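You operate a simulated robot arm through the tools that you are given. There is no shell and no other tool.

The job below is to be done with a simulated two-armed robot. You get a single attempt, and the scene is never put back.

JOB
The plain carton bears the wrong label: change it for its printed size.
Fine: wrong label back in the gap of the row; matching label square on the marked square, pressed with the pad till its blue edge shows; pad back. Set down upright: green hand pad.

The check looks at the end state, three seconds after you hand in, the way a careful person would. Anything else that was tipped, shoved, dropped, spilled or broken makes it a failure.

ROBOT AND FRAMES
Two 7-joint arms with two-finger parallel grippers on one trunk, on a base that drives. Base frame: it is fixed to the floor where the robot stands at the start and does not move with it; the origin is under the middle of the robot, x ahead of it, y to its left, z up. Lengths are in mm, angles in degrees, forces in N, time in s.
The left shoulder is at the start at [60, 143, 776], the right one opposite. With the tool pointing down near the work surface each hand reaches from about 320 to 740 mm from the robot's upright axis, wherever it stands, measured 20 degrees to its own side. Places, roughly: green hand pad [3000, -1000, 500]; plain carton [3000, -1000, 500]; size label [3250, -750, 500]. Payload 1.57 kg a hand.
Tool frame (each hand has its own): the origin (TCP) lies between the finger pads and is the grasp point; the fingertips stand 30 mm ahead of it; z points along the fingers, y is the line along which they close. The gripper opens to 110 mm. The fingers are 24 mm wide and 12 mm thick; the gripper's body (48 by 112 mm) begins 78 mm behind the TCP.
Orientation is that of the tool frame in the base frame, as a unit quaternion [w, x, y, z]. With the fingers straight down and closing along the base's y, the tool's x points along the base's -x, its y along +y and its z along -z.

CONTROLS
- The arms move only by the tool servo_tool. It takes "left_plan", "right_plan" or both (then of equal length, played together; a hand with none holds still); each is a list of rows, each a list of 7 numbers: the shift along the tool's x, y, z in mm, then the turn, a rotation vector about the tool's x, y, z in degrees, then the opening, from 0 (shut) to 1 (fully open). In form: [[x, y, z, rx, ry, rz, fingers], ...]. A call has 1 to 20 rows; each row shifts and turns the commanded pose from where the row before left it, along the tool's axes as they then stand. A row lasts 0.2 s, in which the tool goes at most 50 mm and 8.6 degrees; a call with a longer step from one row to the next is refused whole, and so is a gripper value outside its range. Where a pose cannot be reached the arm comes as near as it can. A force on the tool above 40 N (or 10 N above the force at the start of the call, whichever is more), or a blocked arm, ends the call early, and 0.2 s more pass. Each finger travels about 45 mm/s and halts on what it meets, pressing with about 27 N; the grip force reading is that of the motor and also rises with nothing between the fingers. The clock runs only during rows and for 0.2 s after the last one: add rows that do not move to give the fingers time. The reply holds the time, the measured pose of the TCP, the force on the tool along the base axes, the opening and the grip force, in the units named above and with some noise, with the torque about the TCP (base axes, N m) and any sound that the robot's microphone picked up.
- Cameras (640 x 400 px; columns grow to the right, rows downward): "scene" is now at [51.8, -18, 1394]; the picture's right is [-0.19, -0.98, 0.00], its down [-0.65, 0.13, -0.75] and it looks along [0.74, -0.15, -0.66] (base axes); focal length 287 px, centre (320, 200). "left" rides on the left gripper at [70, -16, -141] in its tool frame; the picture's right is [0.23, 0.97, 0.00], its down [-0.86, 0.20, -0.48] and it looks along [-0.47, 0.11, 0.88] (tool axes); focal length 222 px, centre (320, 200). "right" rides on the right gripper at [70, 16, -141] in its tool frame; the picture's right is [-0.23, 0.97, 0.00], its down [-0.86, -0.20, -0.48] and it looks along [-0.47, -0.11, 0.88] (tool axes); focal length 222 px, centre (320, 200). There is no depth. A picture from a camera that has moved, and an enlarged one, comes with that camera's place and axes in the base frame and with its lens.
- grab_frame(camera): a new picture of that camera. No time passes.
- slide_trunk(by): slides the trunk up (or, below 0, down) by that many mm; the arms and the scene camera ride with it, the base frame stays. It gives what a move gives, with no picture.
- steer(legs): drives the robot by 1 to 6 legs, each [ahead, left, turn to the left] in mm, mm and degrees, along the robot's own axes; the way and the turn of a leg run together, so that a leg with both is an arc; at most 1500 mm and 180 degrees a leg. The arms and the cameras ride along, it lands a little off, and it stops where it bumps. It gives what a move gives.
- head_to(pan, tilt): turns the head with the scene camera to pan (to the left, within 86 degrees either way) and tilt (down, from -29 to 69), counted from straight ahead of the robot. It gives what a move gives.
- zoom(camera, box): a new picture of the part [left, top, right, bottom] of that camera's present view, enlarged. No time passes.
- finish_job(): hands the job in; it is judged then, once.

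Nothing tells you exact positions but the pictures and the camera data. Unless the task says otherwise, let go and move clear before handing in.

The tools are called after ">>>" as a command line: name --argument value ..., lists and objects as JSON in quotes. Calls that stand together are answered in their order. servo_tool: Moves the arms, as the interface text tells. Its arguments: {"type":"object","properties":{"left_plan":{"type":"array","items":{"type":"array","items":{"type":"number"}}},"right_plan":{"type":"array","items":{"type":"array","items":{"type":"number"}}}},"required":[]} The other tools are called the same way: slide_trunk (by) slides the trunk up or down; steer (legs) drives the base; head_to (pan, tilt) turns the head that bears the scene camera; grab_frame (camera) takes a picture; zoom (camera, box) takes an enlarged picture of a part of a camera's view; finish_job () hands the job in.

At the start:

```text
t: 0.0
left_tcp_pos: [438.5, 142.6, 791.2]
left_tcp_rot: [0.001, 0.0, 1.0, 0.0]
left_force: [-0.4, -1.1, 0.6]
left_wrist_torque: [0.03, 0.0, 0.04]
left_opening: 110.1
left_grip_force: 0.0
right_tcp_pos: [516.0, -232.1, 750.6]
right_tcp_rot: [0.0, 0.0, 1.0, 0.0]
right_force: [-1.1, 0.1, -0.8]
right_wrist_torque: [0.05, 0.05, -0.02]
right_opening: 110.3
right_grip_force: 0.1
trunk travel left (down, up): [-375.0, 215.0]
robot x, y, heading: [-4.0, 0.4, -0.0]
head pan, tilt: [-11.2, 41.3]
```

scene: 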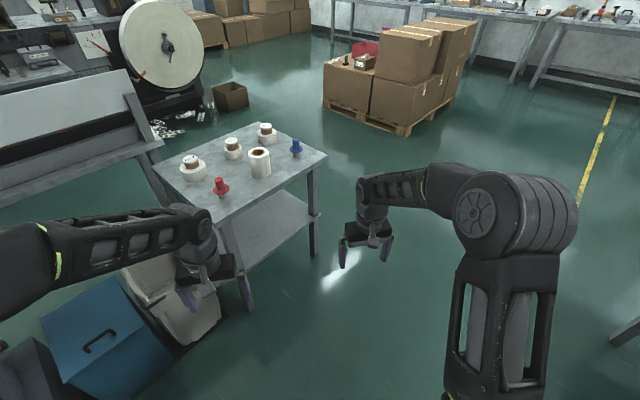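
right: 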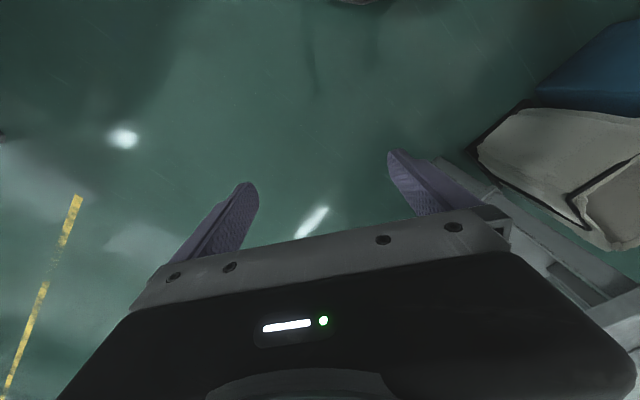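
left: 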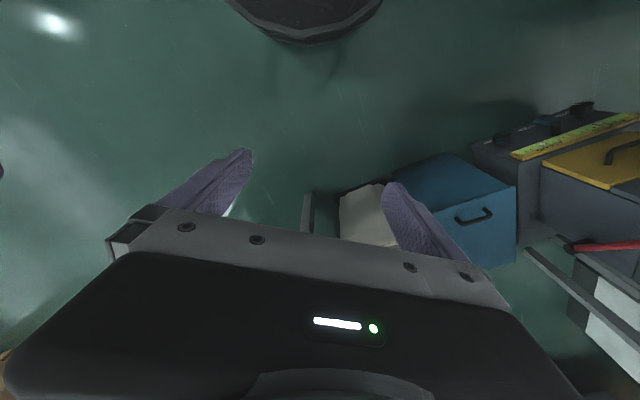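

I see a workshop: a small table to the front-left with tape rolls, a pallet with cartons ahead-right, and benches behind. I will look closer toward [3000,-1000,500], where the job should be.

>>> zoom --camera "scene" --box '[300, 0, 500, 125]'

>>> head_to --pan -18 --tilt 15

>>> grab_frame --camera "scene"

```text
3.20 times, centred on (400, 62) of scene
camera zoom: at [51.8, -18.0, 1394.0], right [-0.19, -0.98, 0.0], down [-0.65, 0.13, -0.75], along [0.74, -0.15, -0.66], focal length 917 px, centre (64, 640)
```

zoom: 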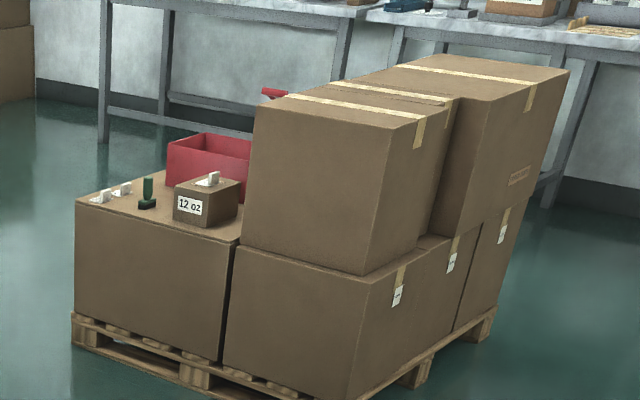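

```text
t: 0.9
left_tcp_pos: [437.9, 144.6, 792.5]
left_tcp_rot: [0.0, 0.0, 1.0, 0.0]
left_force: [-0.4, 0.9, -0.4]
left_wrist_torque: [-0.02, 0.04, 0.01]
left_opening: 109.9
left_grip_force: 0.1
right_tcp_pos: [517.3, -231.7, 750.0]
right_tcp_rot: [0.0, 0.0, 1.0, 0.0]
right_force: [0.2, 0.2, -0.1]
right_wrist_torque: [-0.01, -0.04, -0.02]
right_opening: 110.1
right_grip_force: 0.0
trunk travel left (down, up): [-375.0, 215.0]
robot x, y, heading: [0.7, 0.9, 0.1]
head pan, tilt: [-18.0, 15.0]
```

```text
taken
camera scene: at [58.1, -30.6, 1435.4], right [-0.31, -0.95, 0.0], down [-0.25, 0.08, -0.97], along [0.92, -0.3, -0.26], focal length 287 px, centre (320, 200)
```

scene: 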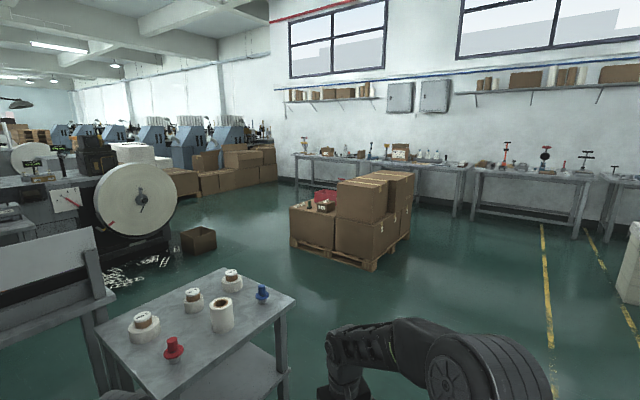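

The plain carton ("12 oz") sits with a green-handled pad and a row of white labels on the low corner of the pallet stack, around x 3000, y -900, rotated to my axes. Before driving I look to the right to check the way is free.

>>> head_to --pan -70 --tilt 35

>>> grab_frame --camera "scene"

>>> head_to --pan -25 --tilt 50

>>> grab_frame --camera "scene"

```text
t: 2.1
left_tcp_pos: [437.7, 144.9, 791.1]
left_tcp_rot: [0.0, 0.0, 1.0, -0.001]
left_force: [0.2, 0.1, -1.1]
left_wrist_torque: [-0.03, 0.0, 0.0]
left_opening: 110.1
left_grip_force: 0.1
right_tcp_pos: [517.8, -233.0, 749.8]
right_tcp_rot: [0.0, 0.0, 1.0, 0.0]
right_force: [-0.9, 0.6, 0.6]
right_wrist_torque: [-0.03, 0.0, 0.04]
right_opening: 109.9
right_grip_force: 0.0
trunk travel left (down, up): [-375.0, 215.0]
robot x, y, heading: [-4.5, 1.6, -0.1]
head pan, tilt: [-70.0, 35.0]
```

```text
taken
camera scene: at [-0.6, -84.4, 1403.5], right [-0.94, -0.34, 0.0], down [-0.2, 0.54, -0.82], along [0.28, -0.77, -0.57], focal length 287 px, centre (320, 200)
```

scene: 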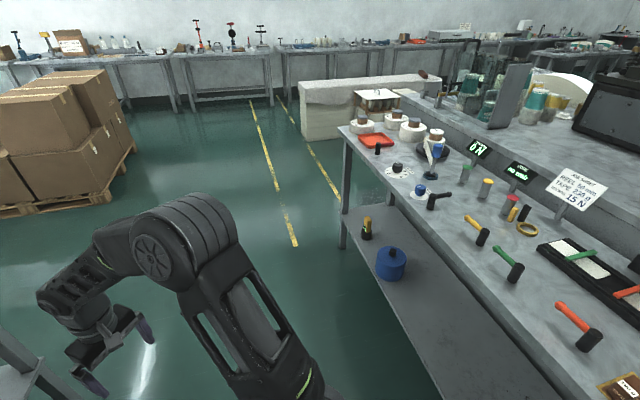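

```text
t: 3.2
left_tcp_pos: [439.3, 143.7, 791.5]
left_tcp_rot: [0.0, 0.0, 1.0, 0.001]
left_force: [-0.6, 0.6, -0.6]
left_wrist_torque: [0.02, 0.0, 0.0]
left_opening: 110.0
left_grip_force: 0.0
right_tcp_pos: [516.4, -232.3, 751.0]
right_tcp_rot: [0.0, 0.0, 1.0, 0.0]
right_force: [-0.4, -0.7, -0.1]
right_wrist_torque: [-0.01, 0.01, 0.03]
right_opening: 110.1
right_grip_force: 0.0
trunk travel left (down, up): [-375.0, 215.0]
robot x, y, heading: [-0.6, 1.1, -0.0]
head pan, tilt: [-25.0, 50.0]
```

```text
taken
camera scene: at [39.0, -34.3, 1381.8], right [-0.42, -0.91, 0.0], down [-0.69, 0.32, -0.64], along [0.58, -0.27, -0.77], focal length 287 px, centre (320, 200)
```

scene: 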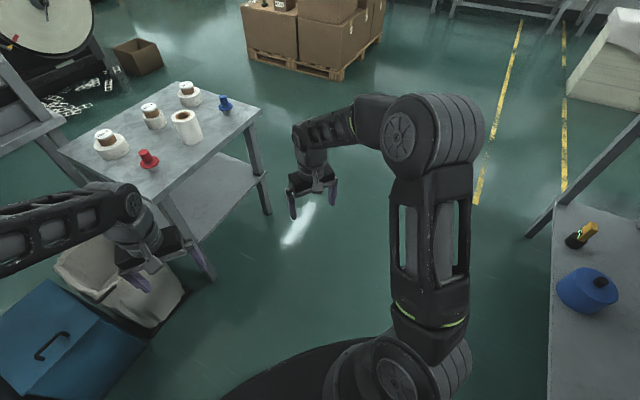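

The way diagonal front-right is free: the table corner is near (1160,-270) and the right bench ends near (340,-1500). I turn right 35°, drive between them, and look again.

>>> steer --legs '[[0, 0, -35], [1200, -250, 0]]'

>>> head_to --pan 20 --tilt 25

>>> grab_frame --camera "scene"

```text
t: 11.1
left_tcp_pos: [1267.6, -1034.1, 791.1]
left_tcp_rot: [0.0, 0.307, 0.952, -0.001]
left_force: [-0.5, -0.8, 0.5]
left_wrist_torque: [0.01, 0.04, -0.01]
left_opening: 109.9
left_grip_force: 0.1
right_tcp_pos: [1112.5, -1386.0, 749.8]
right_tcp_rot: [0.0, 0.306, 0.952, 0.0]
right_force: [-0.4, -0.5, 0.2]
right_wrist_torque: [-0.03, -0.01, 0.01]
right_opening: 110.1
right_grip_force: 0.1
trunk travel left (down, up): [-375.0, 215.0]
robot x, y, heading: [826.4, -900.1, -35.5]
head pan, tilt: [-25.0, 50.0]
```

```text
t: 12.2
left_tcp_pos: [1268.0, -1034.5, 791.4]
left_tcp_rot: [0.0, 0.307, 0.952, 0.0]
left_force: [-0.6, -0.3, 0.0]
left_wrist_torque: [0.01, 0.01, 0.0]
left_opening: 110.0
left_grip_force: 0.0
right_tcp_pos: [1112.1, -1386.3, 750.5]
right_tcp_rot: [0.0, 0.307, 0.952, 0.0]
right_force: [0.6, 0.2, 0.2]
right_wrist_torque: [-0.01, 0.0, -0.03]
right_opening: 110.0
right_grip_force: 0.1
trunk travel left (down, up): [-375.0, 215.0]
robot x, y, heading: [825.8, -897.0, -35.6]
head pan, tilt: [20.0, 25.0]
```

```text
taken
camera scene: at [891.3, -905.1, 1419.2], right [-0.27, -0.96, 0.0], down [-0.41, 0.11, -0.91], along [0.87, -0.25, -0.42], focal length 287 px, centre (320, 200)
```

scene: 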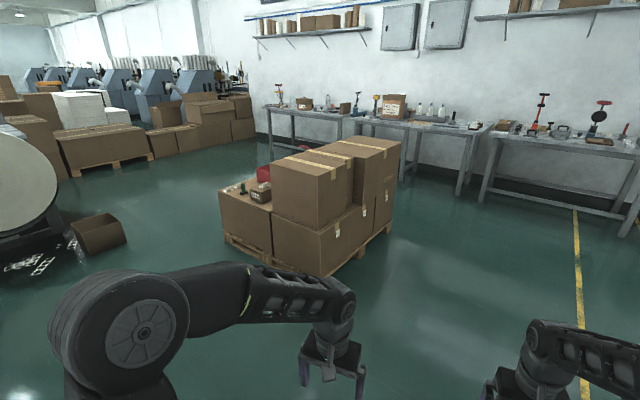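

The pallet edge faces heading about -48°. I drive left and ahead to stand in front of the low end, still about a metre off, and look again.

>>> steer --legs '[[430, 750, 0], [430, 720, 0], [0, 0, -12.5]]'

>>> head_to --pan 0 --tilt 45

>>> grab_frame --camera "scene"

```text
t: 21.6
left_tcp_pos: [2776.6, -428.4, 791.2]
left_tcp_rot: [0.001, 0.41, 0.912, 0.0]
left_force: [-0.5, 0.4, 0.2]
left_wrist_torque: [0.0, -0.01, 0.01]
left_opening: 110.0
left_grip_force: 0.0
right_tcp_pos: [2547.4, -737.9, 750.5]
right_tcp_rot: [0.0, 0.409, 0.912, -0.001]
right_force: [-0.4, -0.4, 0.5]
right_wrist_torque: [0.03, -0.03, 0.0]
right_opening: 110.0
right_grip_force: 0.0
trunk travel left (down, up): [-375.0, 215.0]
robot x, y, heading: [2375.6, -194.6, -48.4]
head pan, tilt: [20.0, 25.0]
```

```text
t: 22.4
left_tcp_pos: [2777.6, -428.8, 791.7]
left_tcp_rot: [0.0, 0.409, 0.913, 0.0]
left_force: [0.0, 0.0, -0.5]
left_wrist_torque: [-0.01, 0.02, 0.0]
left_opening: 110.1
left_grip_force: 0.2
right_tcp_pos: [2546.6, -737.5, 750.0]
right_tcp_rot: [0.0, 0.409, 0.912, 0.0]
right_force: [-0.2, 0.3, 0.1]
right_wrist_torque: [0.0, 0.02, -0.02]
right_opening: 110.0
right_grip_force: 0.1
trunk travel left (down, up): [-375.0, 215.0]
robot x, y, heading: [2379.8, -200.6, -48.5]
head pan, tilt: [0.0, 45.0]
```

```text
taken
camera scene: at [2410.9, -237.3, 1388.7], right [-0.75, -0.67, 0.0], down [-0.47, 0.53, -0.71], along [0.47, -0.53, -0.71], focal length 287 px, centre (320, 200)
```

scene: 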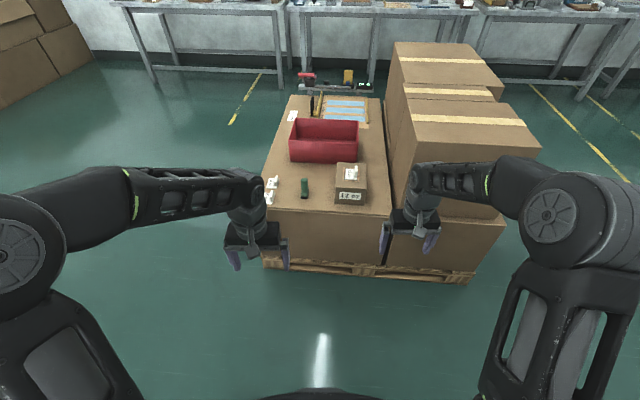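

I am squared up in front of the low carton stack. I zoom in to read the details.

>>> zoom --camera "scene" --box '[250, 90, 410, 190]'

>>> zoom --camera "scene" --box '[250, 150, 400, 244]'

```text
4.00 times, centred on (330, 140) of scene
camera zoom: at [2410.9, -237.3, 1388.7], right [-0.75, -0.67, 0.0], down [-0.47, 0.53, -0.71], along [0.47, -0.53, -0.71], focal length 1147 px, centre (280, 440)
```

zoom: 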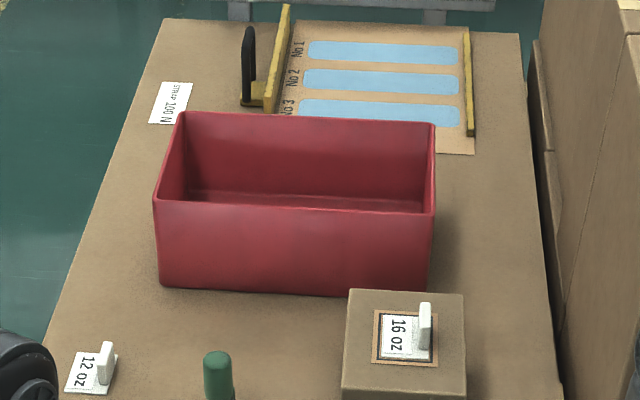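

```text
4.26 times, centred on (325, 197) of scene
camera zoom: at [2410.9, -237.3, 1388.7], right [-0.75, -0.67, 0.0], down [-0.47, 0.53, -0.71], along [0.47, -0.53, -0.71], focal length 1220 px, centre (299, 213)
```

zoom: 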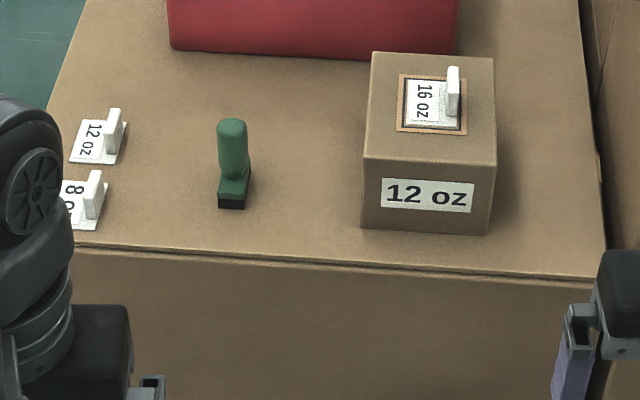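

The carton is printed "12 oz" but carries "16 oz"; the row on the left has "12 oz" and "8 oz" with a gap, and the green pad stands between. I square up (about 5° more right), tuck the right arm back so it clears the tall stack, and look again.

>>> servo_tool --right_plan '[[30, 6, 0, 0, 0, 0, 1], [30, 6, 0, 0, 0, 0, 1], [30, 6, 0, 0, 0, 0, 1], [30, 6, 0, 0, 0, 0, 1], [30, 6, 0, 0, 0, 0, 1], [0, 0, 0, 0, 0, 0, 1]]' --left_plan '[[0, 0, 0, 0, 0, 0, 1], [0, 0, 0, 0, 0, 0, 1], [0, 0, 0, 0, 0, 0, 1], [0, 0, 0, 0, 0, 0, 1], [0, 0, 0, 0, 0, 0, 1], [0, 0, 0, 0, 0, 0, 1]]'

>>> steer --legs '[[0, 0, -5]]'

>>> head_to --pan 0 --tilt 40

>>> grab_frame --camera "scene"

>>> grab_frame --camera "left"

```text
t: 23.8
left_tcp_pos: [2776.1, -428.9, 792.3]
left_tcp_rot: [0.001, 0.409, 0.913, -0.001]
left_force: [0.2, 0.1, -0.2]
left_wrist_torque: [-0.01, -0.02, -0.02]
left_opening: 110.2
left_grip_force: 0.1
right_tcp_pos: [2471.7, -604.1, 750.2]
right_tcp_rot: [0.0, 0.409, 0.913, 0.0]
right_force: [-0.3, -0.2, 0.6]
right_wrist_torque: [0.01, 0.03, -0.05]
right_opening: 110.3
right_grip_force: 0.0
trunk travel left (down, up): [-375.0, 215.0]
robot x, y, heading: [2377.2, -197.5, -48.1]
head pan, tilt: [0.0, 45.0]
```

```text
t: 24.7
left_tcp_pos: [2754.5, -462.0, 791.3]
left_tcp_rot: [0.0, 0.448, 0.894, 0.0]
left_force: [-0.7, 0.0, 0.1]
left_wrist_torque: [0.0, 0.01, -0.02]
left_opening: 110.2
left_grip_force: 0.0
right_tcp_pos: [2436.2, -612.3, 750.3]
right_tcp_rot: [0.0, 0.448, 0.894, 0.0]
right_force: [0.2, -1.1, -0.5]
right_wrist_torque: [0.02, 0.01, -0.02]
right_opening: 110.0
right_grip_force: 0.0
trunk travel left (down, up): [-375.0, 215.0]
robot x, y, heading: [2377.8, -197.4, -53.2]
head pan, tilt: [0.0, 45.0]
```

```text
t: 25.4
left_tcp_pos: [2755.6, -462.5, 791.7]
left_tcp_rot: [0.0, 0.447, 0.894, 0.0]
left_force: [0.1, 0.2, -1.0]
left_wrist_torque: [0.03, 0.05, 0.02]
left_opening: 110.2
left_grip_force: 0.0
right_tcp_pos: [2436.4, -610.9, 750.8]
right_tcp_rot: [0.0, 0.448, 0.894, 0.0]
right_force: [-1.6, -1.0, -0.1]
right_wrist_torque: [-0.01, -0.03, 0.0]
right_opening: 110.1
right_grip_force: 0.2
trunk travel left (down, up): [-375.0, 215.0]
robot x, y, heading: [2379.0, -198.3, -53.0]
head pan, tilt: [0.0, 40.0]
```

```text
taken
camera scene: at [2409.5, -243.1, 1395.9], right [-0.8, -0.6, 0.0], down [-0.38, 0.52, -0.77], along [0.46, -0.61, -0.64], focal length 287 px, centre (320, 200)
```

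scene: 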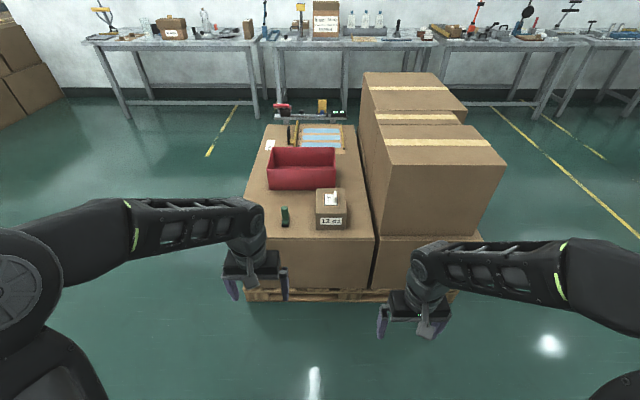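

```text
taken
camera left: at [2700.9, -417.3, 932.4], right [0.64, 0.77, 0.0], down [0.67, -0.57, 0.48], along [0.37, -0.31, -0.88], focal length 222 px, centre (320, 200)
```

left: 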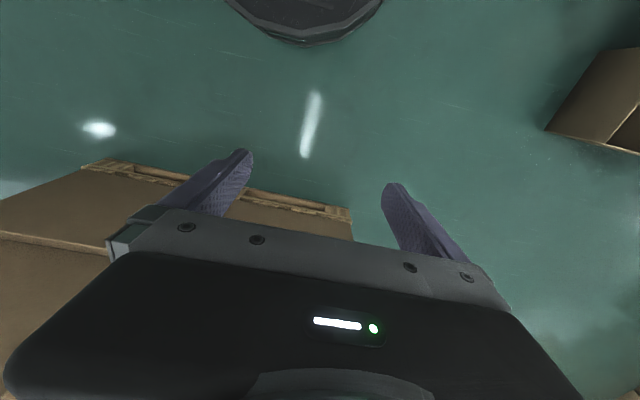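

The stack is squared now, edge about 870 mm ahead of my axis; the base front is about 290 mm. I zoom to see the label row and its gap better.

>>> zoom --camera "scene" --box '[230, 120, 390, 220]'

>>> servo_tool --left_plan '[[0, 40, 0, 0, 0, 0, 1], [0, 40, 0, 0, 0, 0, 1], [0, 40, 0, 0, 0, 0, 1], [0, 40, 0, 0, 0, 0, 1], [0, 0, 0, 0, 0, 0, 1]]' --right_plan '[[30, 10, 0, 0, 0, 0, 1], [30, 10, 0, 0, 0, 0, 1], [10, 10, 0, 0, 0, 0, 1], [0, 0, 0, 0, 0, 0, 1], [0, 0, 0, 0, 0, 0, 1]]'

>>> grab_frame --camera "scene"

>>> zoom --camera "scene" --box '[220, 150, 380, 250]'

```text
4.00 times, centred on (310, 170) of scene
camera zoom: at [2409.5, -243.1, 1395.9], right [-0.8, -0.6, 0.0], down [-0.38, 0.52, -0.77], along [0.46, -0.61, -0.64], focal length 1147 px, centre (360, 320)
```

zoom: 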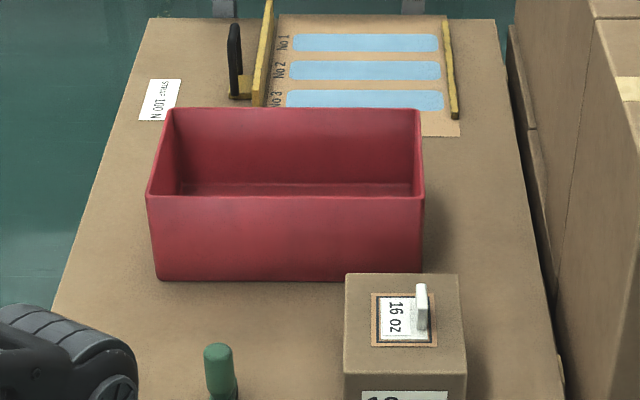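

```text
t: 26.6
left_tcp_pos: [2882.8, -366.9, 792.8]
left_tcp_rot: [-0.001, 0.449, 0.894, 0.0]
left_force: [-0.7, -0.7, -1.1]
left_wrist_torque: [-0.02, -0.03, 0.0]
left_opening: 110.0
left_grip_force: 0.0
right_tcp_pos: [2424.2, -540.7, 752.0]
right_tcp_rot: [0.0, 0.448, 0.894, -0.001]
right_force: [0.6, 0.8, -1.2]
right_wrist_torque: [-0.01, -0.03, 0.02]
right_opening: 110.0
right_grip_force: 0.1
right hand out of reach, approached as far as the arm can: row 3
trunk travel left (down, up): [-375.0, 215.0]
robot x, y, heading: [2375.8, -193.6, -53.3]
head pan, tilt: [0.0, 40.0]
```

```text
taken
camera scene: at [2409.5, -243.0, 1395.9], right [-0.8, -0.6, 0.0], down [-0.38, 0.52, -0.77], along [0.46, -0.61, -0.64], focal length 287 px, centre (320, 200)
```

scene: 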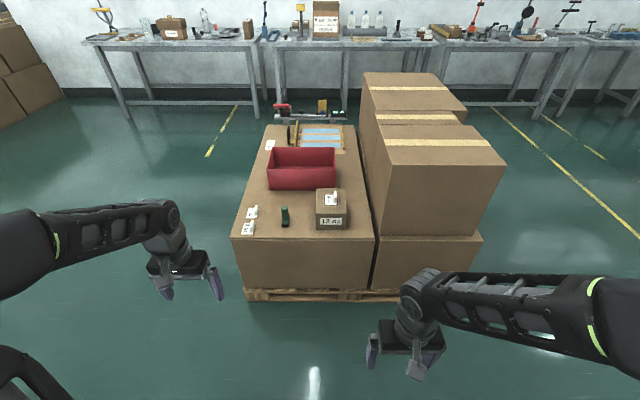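

```text
4.00 times, centred on (300, 200) of scene
camera zoom: at [2409.5, -243.0, 1395.9], right [-0.8, -0.6, 0.0], down [-0.38, 0.52, -0.77], along [0.46, -0.61, -0.64], focal length 1147 px, centre (400, 200)
```

zoom: 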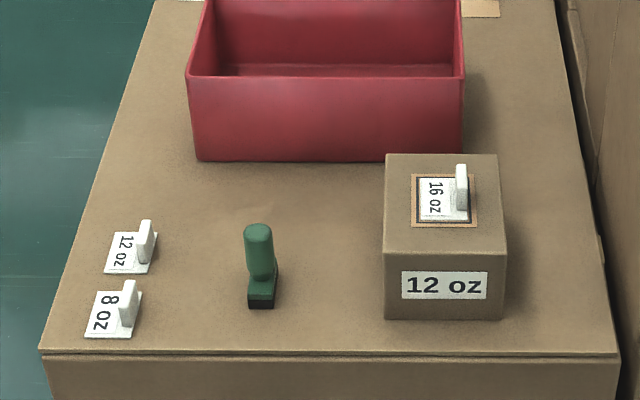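

The row runs along my heading at the left edge (8 oz near, 12 oz next, and an empty slot beyond, before the bin). I raise the right arm clear of the tall stack and drive in carefully.

>>> servo_tool --right_plan '[[0, -30, -40, 0, 0, 0, 1], [0, -30, -40, 0, 0, 0, 1], [0, -30, -40, 0, 0, 0, 1], [0, -30, -40, 0, 0, 0, 1], [0, -30, -40, 0, 0, 0, 1], [0, -30, -40, 0, 0, 0, 1], [0, 0, 0, 0, 0, 0, 1]]'

>>> grab_frame --camera "scene"

```text
t: 28.2
left_tcp_pos: [2884.0, -366.7, 791.9]
left_tcp_rot: [0.0, 0.448, 0.894, -0.001]
left_force: [-0.2, 0.2, 0.2]
left_wrist_torque: [-0.06, 0.05, -0.03]
left_opening: 109.9
left_grip_force: 0.0
right_tcp_pos: [2297.1, -650.0, 970.6]
right_tcp_rot: [0.0, 0.446, 0.895, -0.001]
right_force: [1.5, 0.0, -0.3]
right_wrist_torque: [-0.05, 0.05, 0.01]
right_opening: 109.9
right_grip_force: 0.2
right hand out of reach, approached as far as the arm can: row 6
trunk travel left (down, up): [-375.0, 215.0]
robot x, y, heading: [2375.9, -196.3, -53.4]
head pan, tilt: [0.0, 40.0]
```

```text
taken
camera scene: at [2410.7, -241.4, 1395.9], right [-0.8, -0.6, 0.0], down [-0.39, 0.51, -0.77], along [0.46, -0.61, -0.64], focal length 287 px, centre (320, 200)
```

scene: 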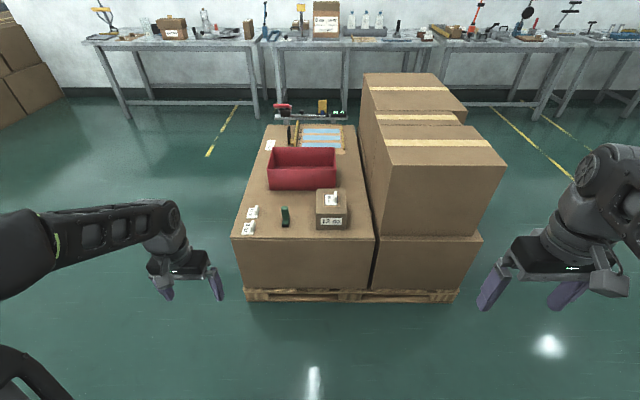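

The right hand is now at z≈970, above the stack top (~860). I drive in most of the way and check.

>>> steer --legs '[[0, 60, 0], [380, 0, 0]]'

>>> head_to --pan 0 --tilt 55

>>> grab_frame --camera "scene"

>>> grab_frame --camera "left"

>>> grab_frame --camera "right"

```text
t: 31.1
left_tcp_pos: [3149.8, -633.7, 791.4]
left_tcp_rot: [0.0, 0.451, 0.893, 0.0]
left_force: [-0.3, 0.1, 0.2]
left_wrist_torque: [-0.01, 0.02, -0.02]
left_opening: 110.2
left_grip_force: 0.1
right_tcp_pos: [2559.7, -912.1, 969.3]
right_tcp_rot: [0.0, 0.451, 0.893, 0.0]
right_force: [0.5, 0.5, 0.3]
right_wrist_torque: [0.03, -0.02, 0.0]
right_opening: 110.2
right_grip_force: 0.0
trunk travel left (down, up): [-375.0, 215.0]
robot x, y, heading: [2643.8, -458.1, -53.7]
head pan, tilt: [0.0, 40.0]
```

```text
t: 31.9
left_tcp_pos: [3150.4, -631.9, 791.7]
left_tcp_rot: [0.0, 0.45, 0.893, 0.0]
left_force: [0.0, 0.1, -0.7]
left_wrist_torque: [0.04, -0.02, 0.0]
left_opening: 110.0
left_grip_force: 0.1
right_tcp_pos: [2560.2, -912.1, 970.0]
right_tcp_rot: [0.0, 0.451, 0.893, 0.0]
right_force: [0.2, -0.7, -0.7]
right_wrist_torque: [-0.01, 0.03, 0.03]
right_opening: 110.0
right_grip_force: 0.0
trunk travel left (down, up): [-375.0, 215.0]
robot x, y, heading: [2644.2, -458.5, -53.6]
head pan, tilt: [0.0, 55.0]
```

```text
taken
camera scene: at [2669.5, -494.6, 1375.3], right [-0.81, -0.59, 0.0], down [-0.49, 0.66, -0.57], along [0.34, -0.46, -0.82], focal length 287 px, centre (320, 200)
```

scene: 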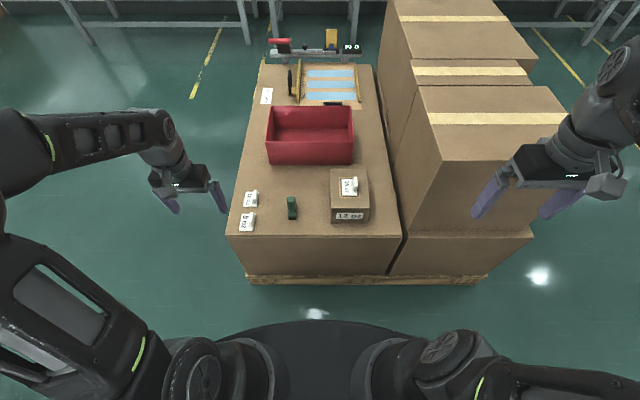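

```text
taken
camera left: at [3096.2, -587.5, 932.0], right [0.65, 0.76, 0.0], down [0.67, -0.57, 0.48], along [0.36, -0.31, -0.88], focal length 222 px, centre (320, 200)
```

left: 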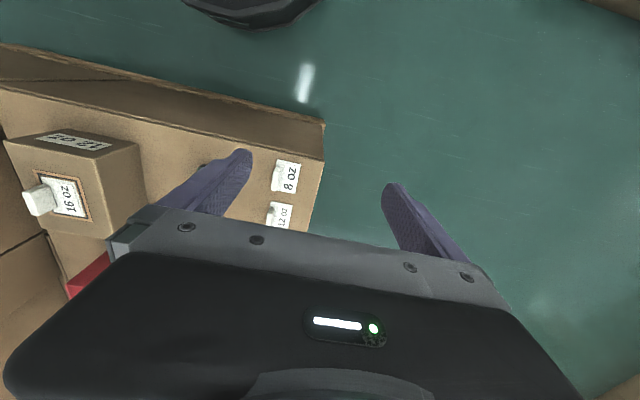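

```text
taken
camera right: at [2530.9, -847.6, 1111.2], right [0.92, 0.39, 0.0], down [0.35, -0.81, 0.48], along [0.19, -0.44, -0.88], focal length 222 px, centre (320, 200)
```

right: 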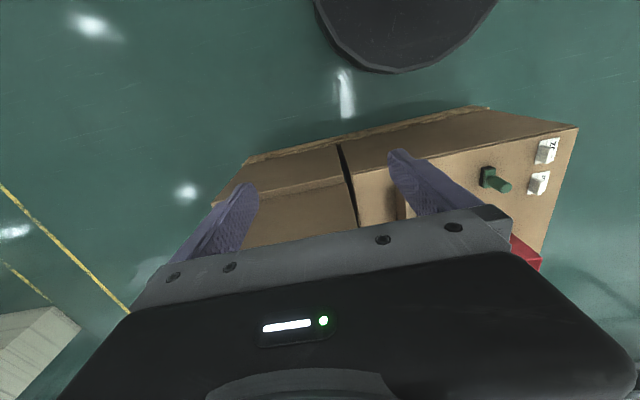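

Still about 190 mm between base and pallet. I drive 115 mm more ahead and look again.

>>> steer --legs '[[115, 0, 0]]'

>>> head_to --pan 0 --tilt 58

>>> grab_frame --camera "scene"

>>> grab_frame --camera "left"

>>> zoom --camera "scene" --box '[220, 150, 380, 250]'

```text
t: 33.1
left_tcp_pos: [3219.7, -726.8, 789.3]
left_tcp_rot: [0.0, 0.451, 0.893, 0.0]
left_force: [-0.3, -0.2, -0.4]
left_wrist_torque: [0.01, 0.0, -0.05]
left_opening: 110.2
left_grip_force: 0.1
right_tcp_pos: [2627.8, -1006.7, 969.7]
right_tcp_rot: [0.0, 0.452, 0.892, 0.0]
right_force: [-0.1, 0.5, 0.0]
right_wrist_torque: [0.04, -0.01, 0.01]
right_opening: 110.0
right_grip_force: 0.1
trunk travel left (down, up): [-375.0, 215.0]
robot x, y, heading: [2715.4, -551.7, -53.6]
head pan, tilt: [0.0, 55.0]
```

```text
t: 33.7
left_tcp_pos: [3218.7, -726.1, 791.9]
left_tcp_rot: [0.0, 0.451, 0.893, -0.001]
left_force: [-0.3, -0.1, 0.5]
left_wrist_torque: [0.0, 0.03, 0.05]
left_opening: 110.1
left_grip_force: 0.0
right_tcp_pos: [2629.7, -1005.8, 970.6]
right_tcp_rot: [0.0, 0.451, 0.892, 0.0]
right_force: [0.5, -0.1, 0.6]
right_wrist_torque: [0.01, -0.05, -0.02]
right_opening: 109.8
right_grip_force: 0.1
trunk travel left (down, up): [-375.0, 215.0]
robot x, y, heading: [2712.1, -555.3, -53.9]
head pan, tilt: [0.0, 58.0]
```

```text
taken
camera scene: at [2736.4, -585.3, 1371.5], right [-0.8, -0.59, 0.0], down [-0.5, 0.68, -0.53], along [0.31, -0.43, -0.85], focal length 287 px, centre (320, 200)
```

scene: 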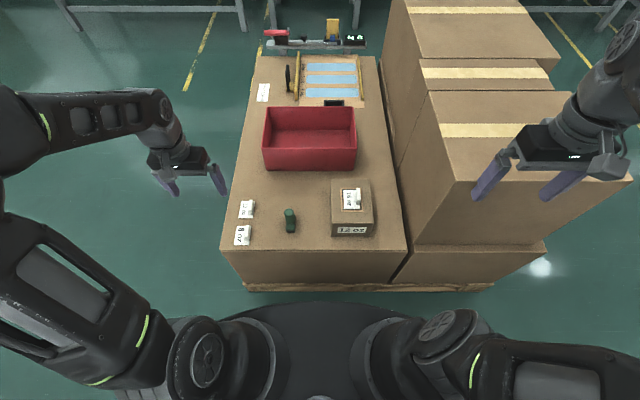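

```text
taken
camera left: at [3165.0, -680.5, 932.0], right [0.65, 0.76, 0.0], down [0.67, -0.57, 0.48], along [0.36, -0.31, -0.88], focal length 222 px, centre (320, 200)
```

left: 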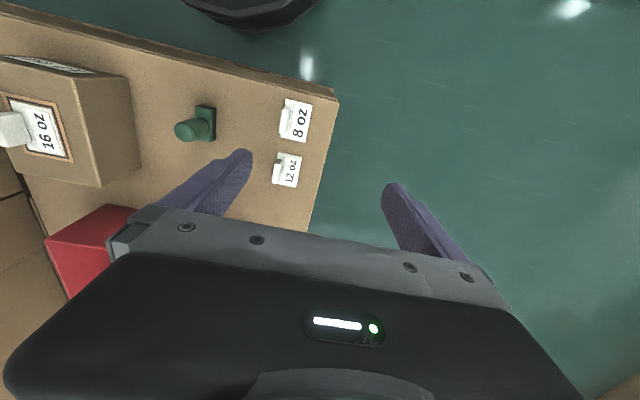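

```text
4.00 times, centred on (300, 200) of scene
camera zoom: at [2736.4, -585.3, 1371.5], right [-0.8, -0.59, 0.0], down [-0.5, 0.68, -0.53], along [0.31, -0.43, -0.85], focal length 1147 px, centre (400, 200)
```

zoom: 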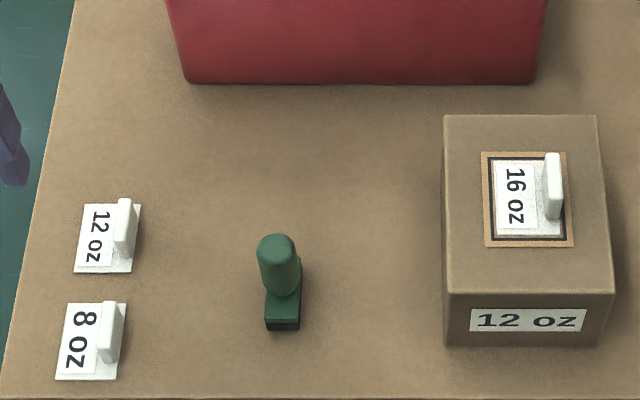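

I'm in place: 8 oz label at about (454 ahead, 261 left), 12 oz at (555, 261), surface z≈480, gap expected at (656, 260). I zoom in the left camera for precise shapes.

>>> zoom --camera "left" --box '[160, 80, 352, 200]'

>>> zoom --camera "left" --box '[0, 40, 160, 140]'

>>> zoom --camera "scene" --box '[230, 190, 262, 250]'

>>> zoom --camera "scene" --box '[326, 175, 382, 245]'

```text
3.33 times, centred on (256, 140) of left
camera zoom: at [3165.0, -680.5, 932.0], right [0.65, 0.76, 0.0], down [0.67, -0.57, 0.48], along [0.36, -0.31, -0.88], focal length 740 px, centre (533, 400)
```

zoom: 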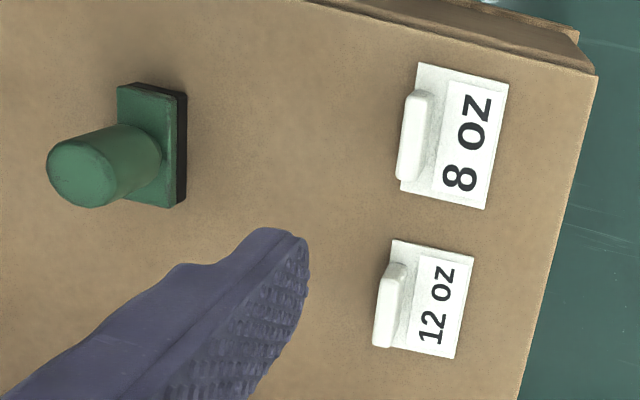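

```text
4.00 times, centred on (80, 90) of left
camera zoom: at [3165.0, -680.5, 932.0], right [0.65, 0.76, 0.0], down [0.67, -0.57, 0.48], along [0.36, -0.31, -0.88], focal length 888 px, centre (1280, 640)
```

zoom: 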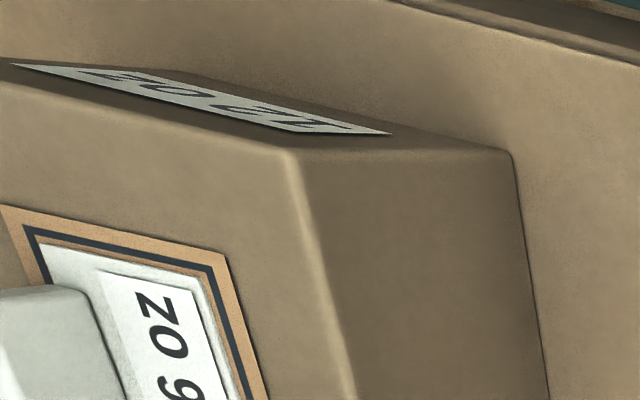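

```text
6.67 times, centred on (246, 220) of scene
camera zoom: at [2736.4, -585.3, 1371.5], right [-0.8, -0.59, 0.0], down [-0.5, 0.68, -0.53], along [0.31, -0.43, -0.85], focal length 1911 px, centre (813, 67)
```

zoom: 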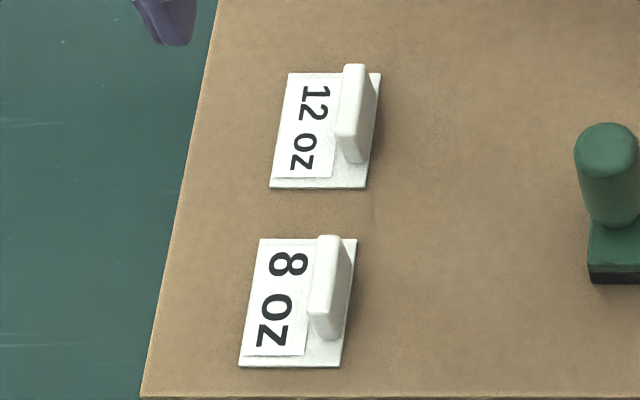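

```text
5.71 times, centred on (354, 210) of scene
camera zoom: at [2736.4, -585.3, 1371.5], right [-0.8, -0.59, 0.0], down [-0.5, 0.68, -0.53], along [0.31, -0.43, -0.85], focal length 1638 px, centre (126, 143)
```

zoom: 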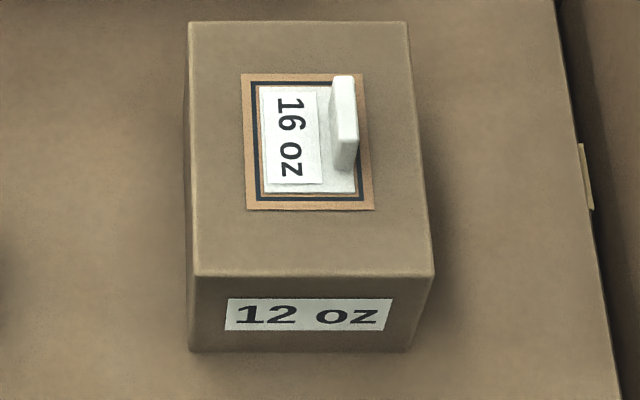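

Labels are 50×71 mm plates with a 41×12×34 mm upright tab on their right side; the 16 oz tab is at about (536 ahead, -123 left), carton top z≈578, pad base at (495, 99). I move the left hand above the 16 oz tab, still high.

>>> servo_tool --left_plan '[[-9.8, -42.8, 9, 0, 0, 0, 1], [-9.8, -42.8, 9, 0, 0, 0, 1], [-9.8, -42.8, 9, 0, 0, 0, 1], [-9.8, -42.8, 9, 0, 0, 0, 1], [-9.8, -42.8, 9, 0, 0, 0, 1], [-9.8, -42.8, 9, 0, 0, 0, 1], [-9.8, -42.8, 9, 0, 0, 0, 1], [-9.8, -42.8, 9, 0, 0, 0, 1], [-9.8, -42.8, 9, 0, 0, 0, 1], [-9.8, -42.8, 9, 0, 0, 0, 1], [0, 0, 0, 0, 0, 0, 1]]'

>>> grab_frame --camera "left"

>>> grab_frame --camera "scene"

```text
t: 36.1
left_tcp_pos: [2932.0, -1058.7, 701.6]
left_tcp_rot: [0.0, 0.451, 0.892, 0.001]
left_force: [-0.2, 0.5, 0.2]
left_wrist_torque: [-0.02, -0.01, 0.0]
left_opening: 110.0
left_grip_force: 0.0
right_tcp_pos: [2630.0, -1005.6, 969.7]
right_tcp_rot: [0.0, 0.451, 0.892, 0.0]
right_force: [-0.9, -0.6, 0.2]
right_wrist_torque: [-0.01, -0.02, -0.01]
right_opening: 110.0
right_grip_force: 0.2
trunk travel left (down, up): [-375.0, 215.0]
robot x, y, heading: [2714.2, -547.6, -53.6]
head pan, tilt: [0.0, 58.0]
```

```text
taken
camera left: at [2877.5, -1013.3, 841.9], right [0.65, 0.76, 0.0], down [0.67, -0.57, 0.48], along [0.36, -0.31, -0.88], focal length 222 px, centre (320, 200)
```

left: 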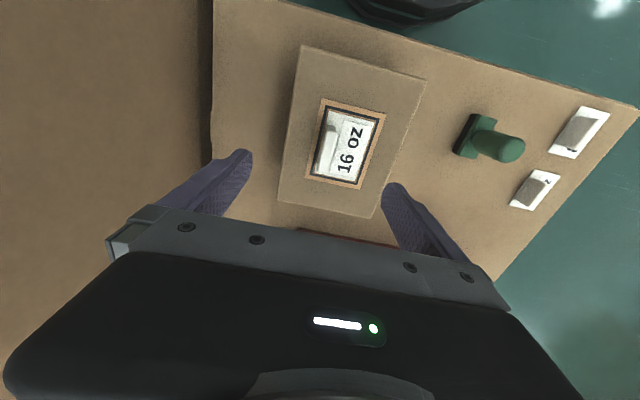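

```text
taken
camera scene: at [2736.2, -585.4, 1371.5], right [-0.8, -0.59, 0.0], down [-0.5, 0.68, -0.53], along [0.31, -0.43, -0.85], focal length 287 px, centre (320, 200)
```

scene: 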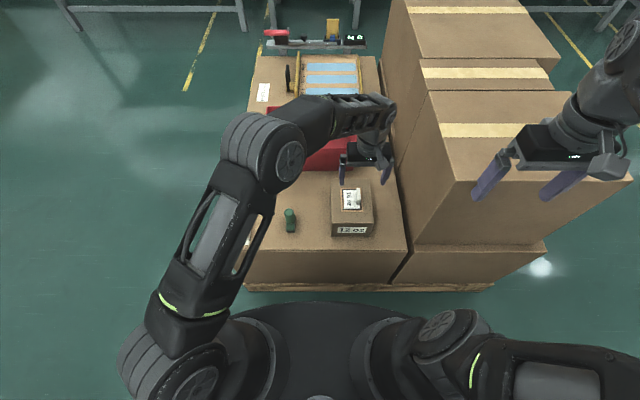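

The hand is over the carton. I zoom in to see how the tab sits relative to the tool axis (expected near pixel (319,156) for the tab top).

>>> zoom --camera "left" --box '[270, 80, 430, 180]'

```text
4.00 times, centred on (350, 130) of left
camera zoom: at [2877.5, -1013.3, 841.9], right [0.65, 0.76, 0.0], down [0.67, -0.57, 0.48], along [0.36, -0.31, -0.88], focal length 888 px, centre (200, 480)
```

zoom: 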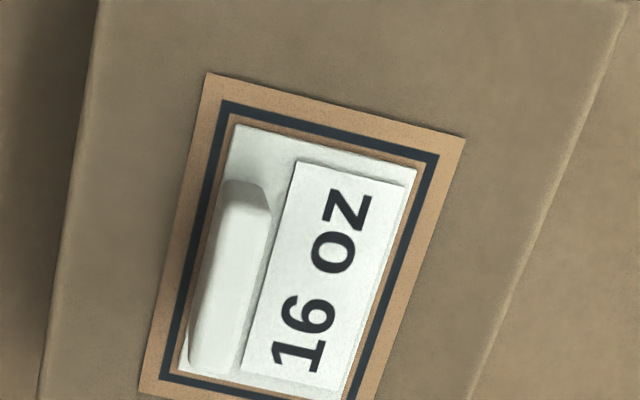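

From the close camera, the tab centre lies about 5 mm nearer and 8.5 mm more left than the tool axis (the scene camera has a small pan bias). I correct this, half close, and come down to just above the tab.

>>> servo_tool --left_plan '[[5.5, 8.5, 10, 0, 0, 0, 0.6], [0, 0, 20, 0, 0, 0, 0.5], [0, 0, 20, 0, 0, 0, 0.5], [0, 0, 0, 0, 0, 0, 0.5], [0, 0, 0, 0, 0, 0, 0.5]]'

>>> grab_frame --camera "left"

>>> zoom --camera "left" --box '[240, 100, 400, 200]'

>>> zoom --camera "scene" --box '[310, 130, 410, 250]'

```text
t: 37.3
left_tcp_pos: [2934.8, -1049.2, 650.9]
left_tcp_rot: [0.0, 0.451, 0.892, 0.0]
left_force: [0.2, -0.6, 0.7]
left_wrist_torque: [-0.02, -0.01, -0.02]
left_opening: 55.0
left_grip_force: 0.1
right_tcp_pos: [2629.6, -1005.2, 969.6]
right_tcp_rot: [-0.001, 0.451, 0.892, 0.0]
right_force: [0.4, 0.3, 0.3]
right_wrist_torque: [-0.05, -0.01, 0.0]
right_opening: 110.0
right_grip_force: 0.0
trunk travel left (down, up): [-375.0, 215.0]
robot x, y, heading: [2711.1, -549.7, -53.5]
head pan, tilt: [0.0, 58.0]
```

```text
taken
camera left: at [2881.6, -1003.6, 791.3], right [0.65, 0.76, 0.0], down [0.67, -0.57, 0.48], along [0.36, -0.31, -0.88], focal length 222 px, centre (320, 200)
```

left: 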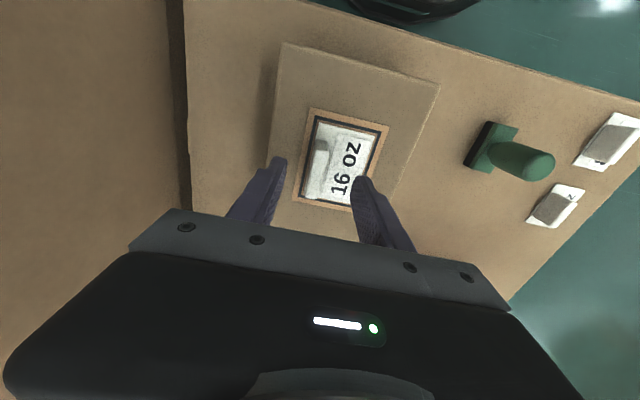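

```text
4.00 times, centred on (320, 150) of left
camera zoom: at [2881.6, -1003.6, 791.3], right [0.65, 0.76, 0.0], down [0.67, -0.57, 0.48], along [0.36, -0.31, -0.88], focal length 888 px, centre (320, 400)
```

zoom: 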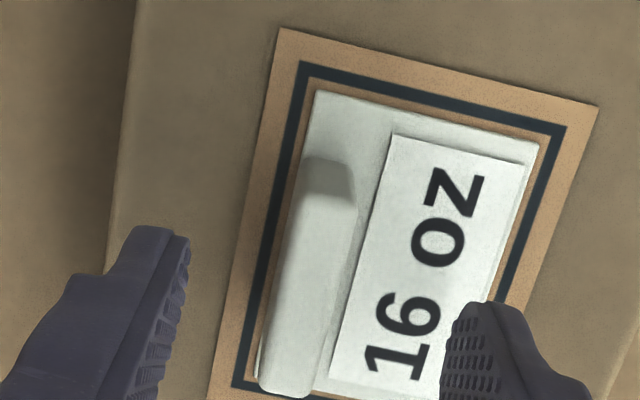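

```text
3.33 times, centred on (360, 190) of scene
camera zoom: at [2736.3, -585.3, 1371.5], right [-0.8, -0.59, 0.0], down [-0.5, 0.68, -0.53], along [0.31, -0.43, -0.85], focal length 956 px, centre (187, 233)
```

zoom: 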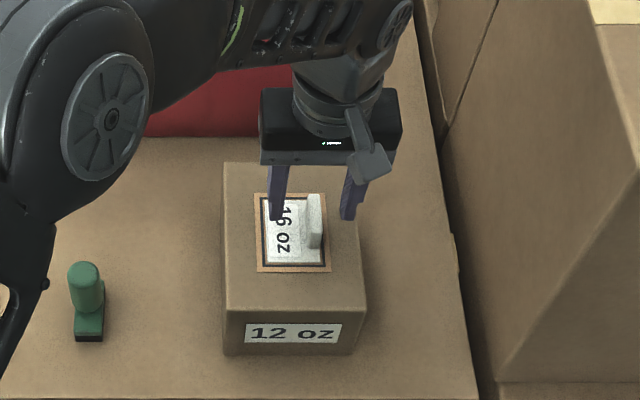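

Fingers straddle the tab well (about 1 mm off). I descend 33 mm so the tips stay about 8 mm above the plate, then look before closing.

>>> servo_tool --left_plan '[[-2, -1.3, 11, 0, 0, 0, 0.5], [0, 0, 11, 0, 0, 0, 0.5], [0, 0, 11, 0, 0, 0, 0.5], [0, 0, 0, 0, 0, 0, 0.5]]'

>>> zoom --camera "left" --box '[220, 100, 420, 225]'

>>> zoom --camera "scene" --box '[310, 150, 410, 250]'

```text
t: 38.2
left_tcp_pos: [2935.1, -1053.6, 626.8]
left_tcp_rot: [0.001, 0.451, 0.893, -0.004]
left_force: [-1.7, 9.1, 23.8]
left_wrist_torque: [0.8, -0.51, 0.24]
left_opening: 58.1
left_grip_force: 1.4
right_tcp_pos: [2629.9, -1005.0, 970.5]
right_tcp_rot: [0.001, 0.452, 0.892, -0.001]
right_force: [-0.4, 0.4, -0.5]
right_wrist_torque: [-0.01, 0.01, -0.02]
right_opening: 109.6
right_grip_force: 0.0
trunk travel left (down, up): [-375.0, 215.0]
robot x, y, heading: [2709.1, -554.7, -53.5]
head pan, tilt: [0.0, 58.0]
stopped in row 4 (left hand): the force on the tool passed its limit at 42 N (the readings are from after the stop); the commanded pose is now the measured one
```

```text
3.20 times, centred on (320, 162) of left
camera zoom: at [2880.3, -1007.7, 766.4], right [0.65, 0.76, -0.01], down [0.67, -0.57, 0.48], along [0.36, -0.32, -0.88], focal length 711 px, centre (320, 320)
```

zoom: 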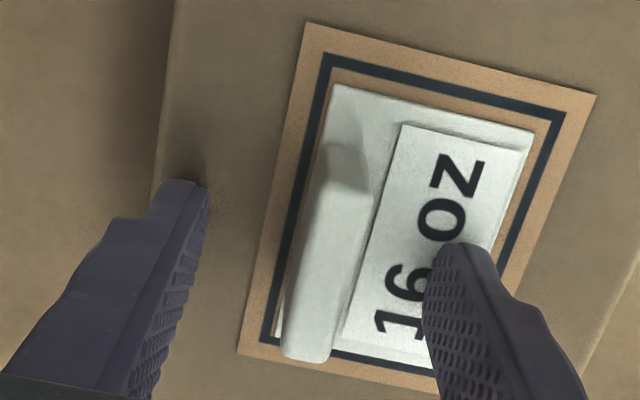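

```text
4.00 times, centred on (360, 200) of scene
camera zoom: at [2735.4, -583.2, 1371.9], right [-0.8, -0.59, 0.0], down [-0.5, 0.68, -0.53], along [0.32, -0.43, -0.85], focal length 1147 px, centre (160, 200)
```

zoom: 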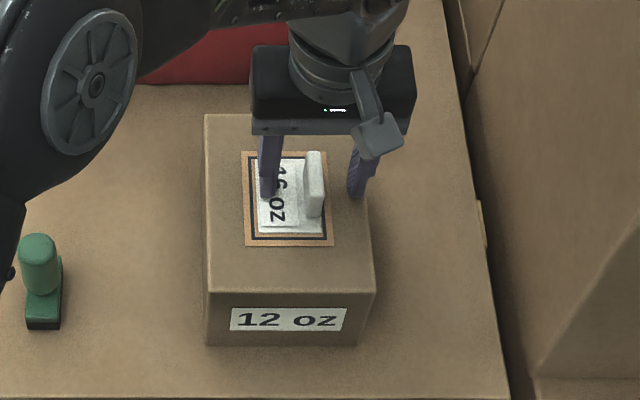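

Contact: the plate top is at z≈597, higher than my estimate (so the surface is ≈500). I raise 6 mm off it and re-check the position.

>>> servo_tool --left_plan '[[0, 0, -3, 0, 0, 0, 0.5], [0, 0, -3, 0, 0, 0, 0.5], [0, 0, 0, 0, 0, 0, 0.5]]'

>>> zoom --camera "left" --box '[220, 100, 420, 225]'

```text
t: 39.0
left_tcp_pos: [2935.2, -1054.4, 628.8]
left_tcp_rot: [0.001, 0.451, 0.893, -0.003]
left_force: [0.5, 0.7, 0.0]
left_wrist_torque: [0.0, -0.01, -0.01]
left_opening: 55.2
left_grip_force: 0.1
right_tcp_pos: [2628.7, -1005.5, 970.7]
right_tcp_rot: [0.0, 0.451, 0.893, 0.0]
right_force: [0.3, -0.6, 0.9]
right_wrist_torque: [0.02, -0.01, 0.01]
right_opening: 109.9
right_grip_force: 0.1
trunk travel left (down, up): [-375.0, 215.0]
robot x, y, heading: [2714.2, -550.7, -53.6]
head pan, tilt: [0.0, 58.0]
```

```text
3.20 times, centred on (320, 162) of left
camera zoom: at [2881.4, -1008.0, 768.1], right [0.65, 0.76, 0.0], down [0.67, -0.57, 0.48], along [0.36, -0.32, -0.88], focal length 711 px, centre (320, 320)
```

zoom: 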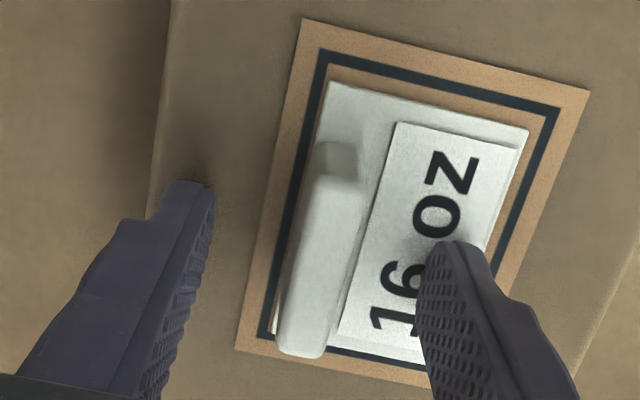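

Free of contact now (z 628.8), the tab is between the fingers. I close on the tab.

>>> servo_tool --left_plan '[[0, 0.5, 0, 0, 0, 0, 0.3], [0, 0, 0, 0, 0, 0, 0.2], [0, 0, 0, 0, 0, 0, 0.1], [0, 0, 0, 0, 0, 0, 0.05], [0, 0, 0, 0, 0, 0, 0], [0, 0, 0, 0, 0, 0, 0]]'

>>> zoom --camera "left" --box '[220, 100, 420, 225]'

```text
t: 40.4
left_tcp_pos: [2935.7, -1053.2, 627.7]
left_tcp_rot: [0.001, 0.451, 0.892, -0.003]
left_force: [-0.6, 0.0, 1.6]
left_wrist_torque: [0.04, -0.09, -0.03]
left_opening: 10.5
left_grip_force: 26.8
right_tcp_pos: [2628.9, -1005.2, 970.1]
right_tcp_rot: [0.0, 0.451, 0.893, 0.0]
right_force: [-0.5, -0.4, 0.1]
right_wrist_torque: [-0.04, -0.01, 0.02]
right_opening: 109.9
right_grip_force: 0.0
trunk travel left (down, up): [-375.0, 215.0]
robot x, y, heading: [2715.4, -549.8, -53.7]
head pan, tilt: [0.0, 58.0]
```

```text
3.20 times, centred on (320, 162) of left
camera zoom: at [2881.9, -1008.0, 769.0], right [0.65, 0.76, -0.01], down [0.67, -0.57, 0.48], along [0.36, -0.32, -0.88], focal length 711 px, centre (320, 320)
```

zoom: 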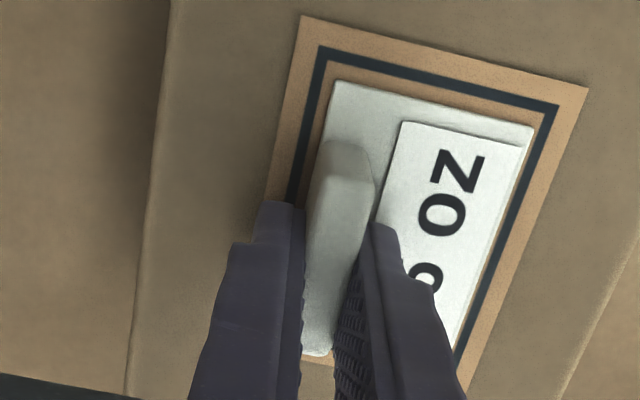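

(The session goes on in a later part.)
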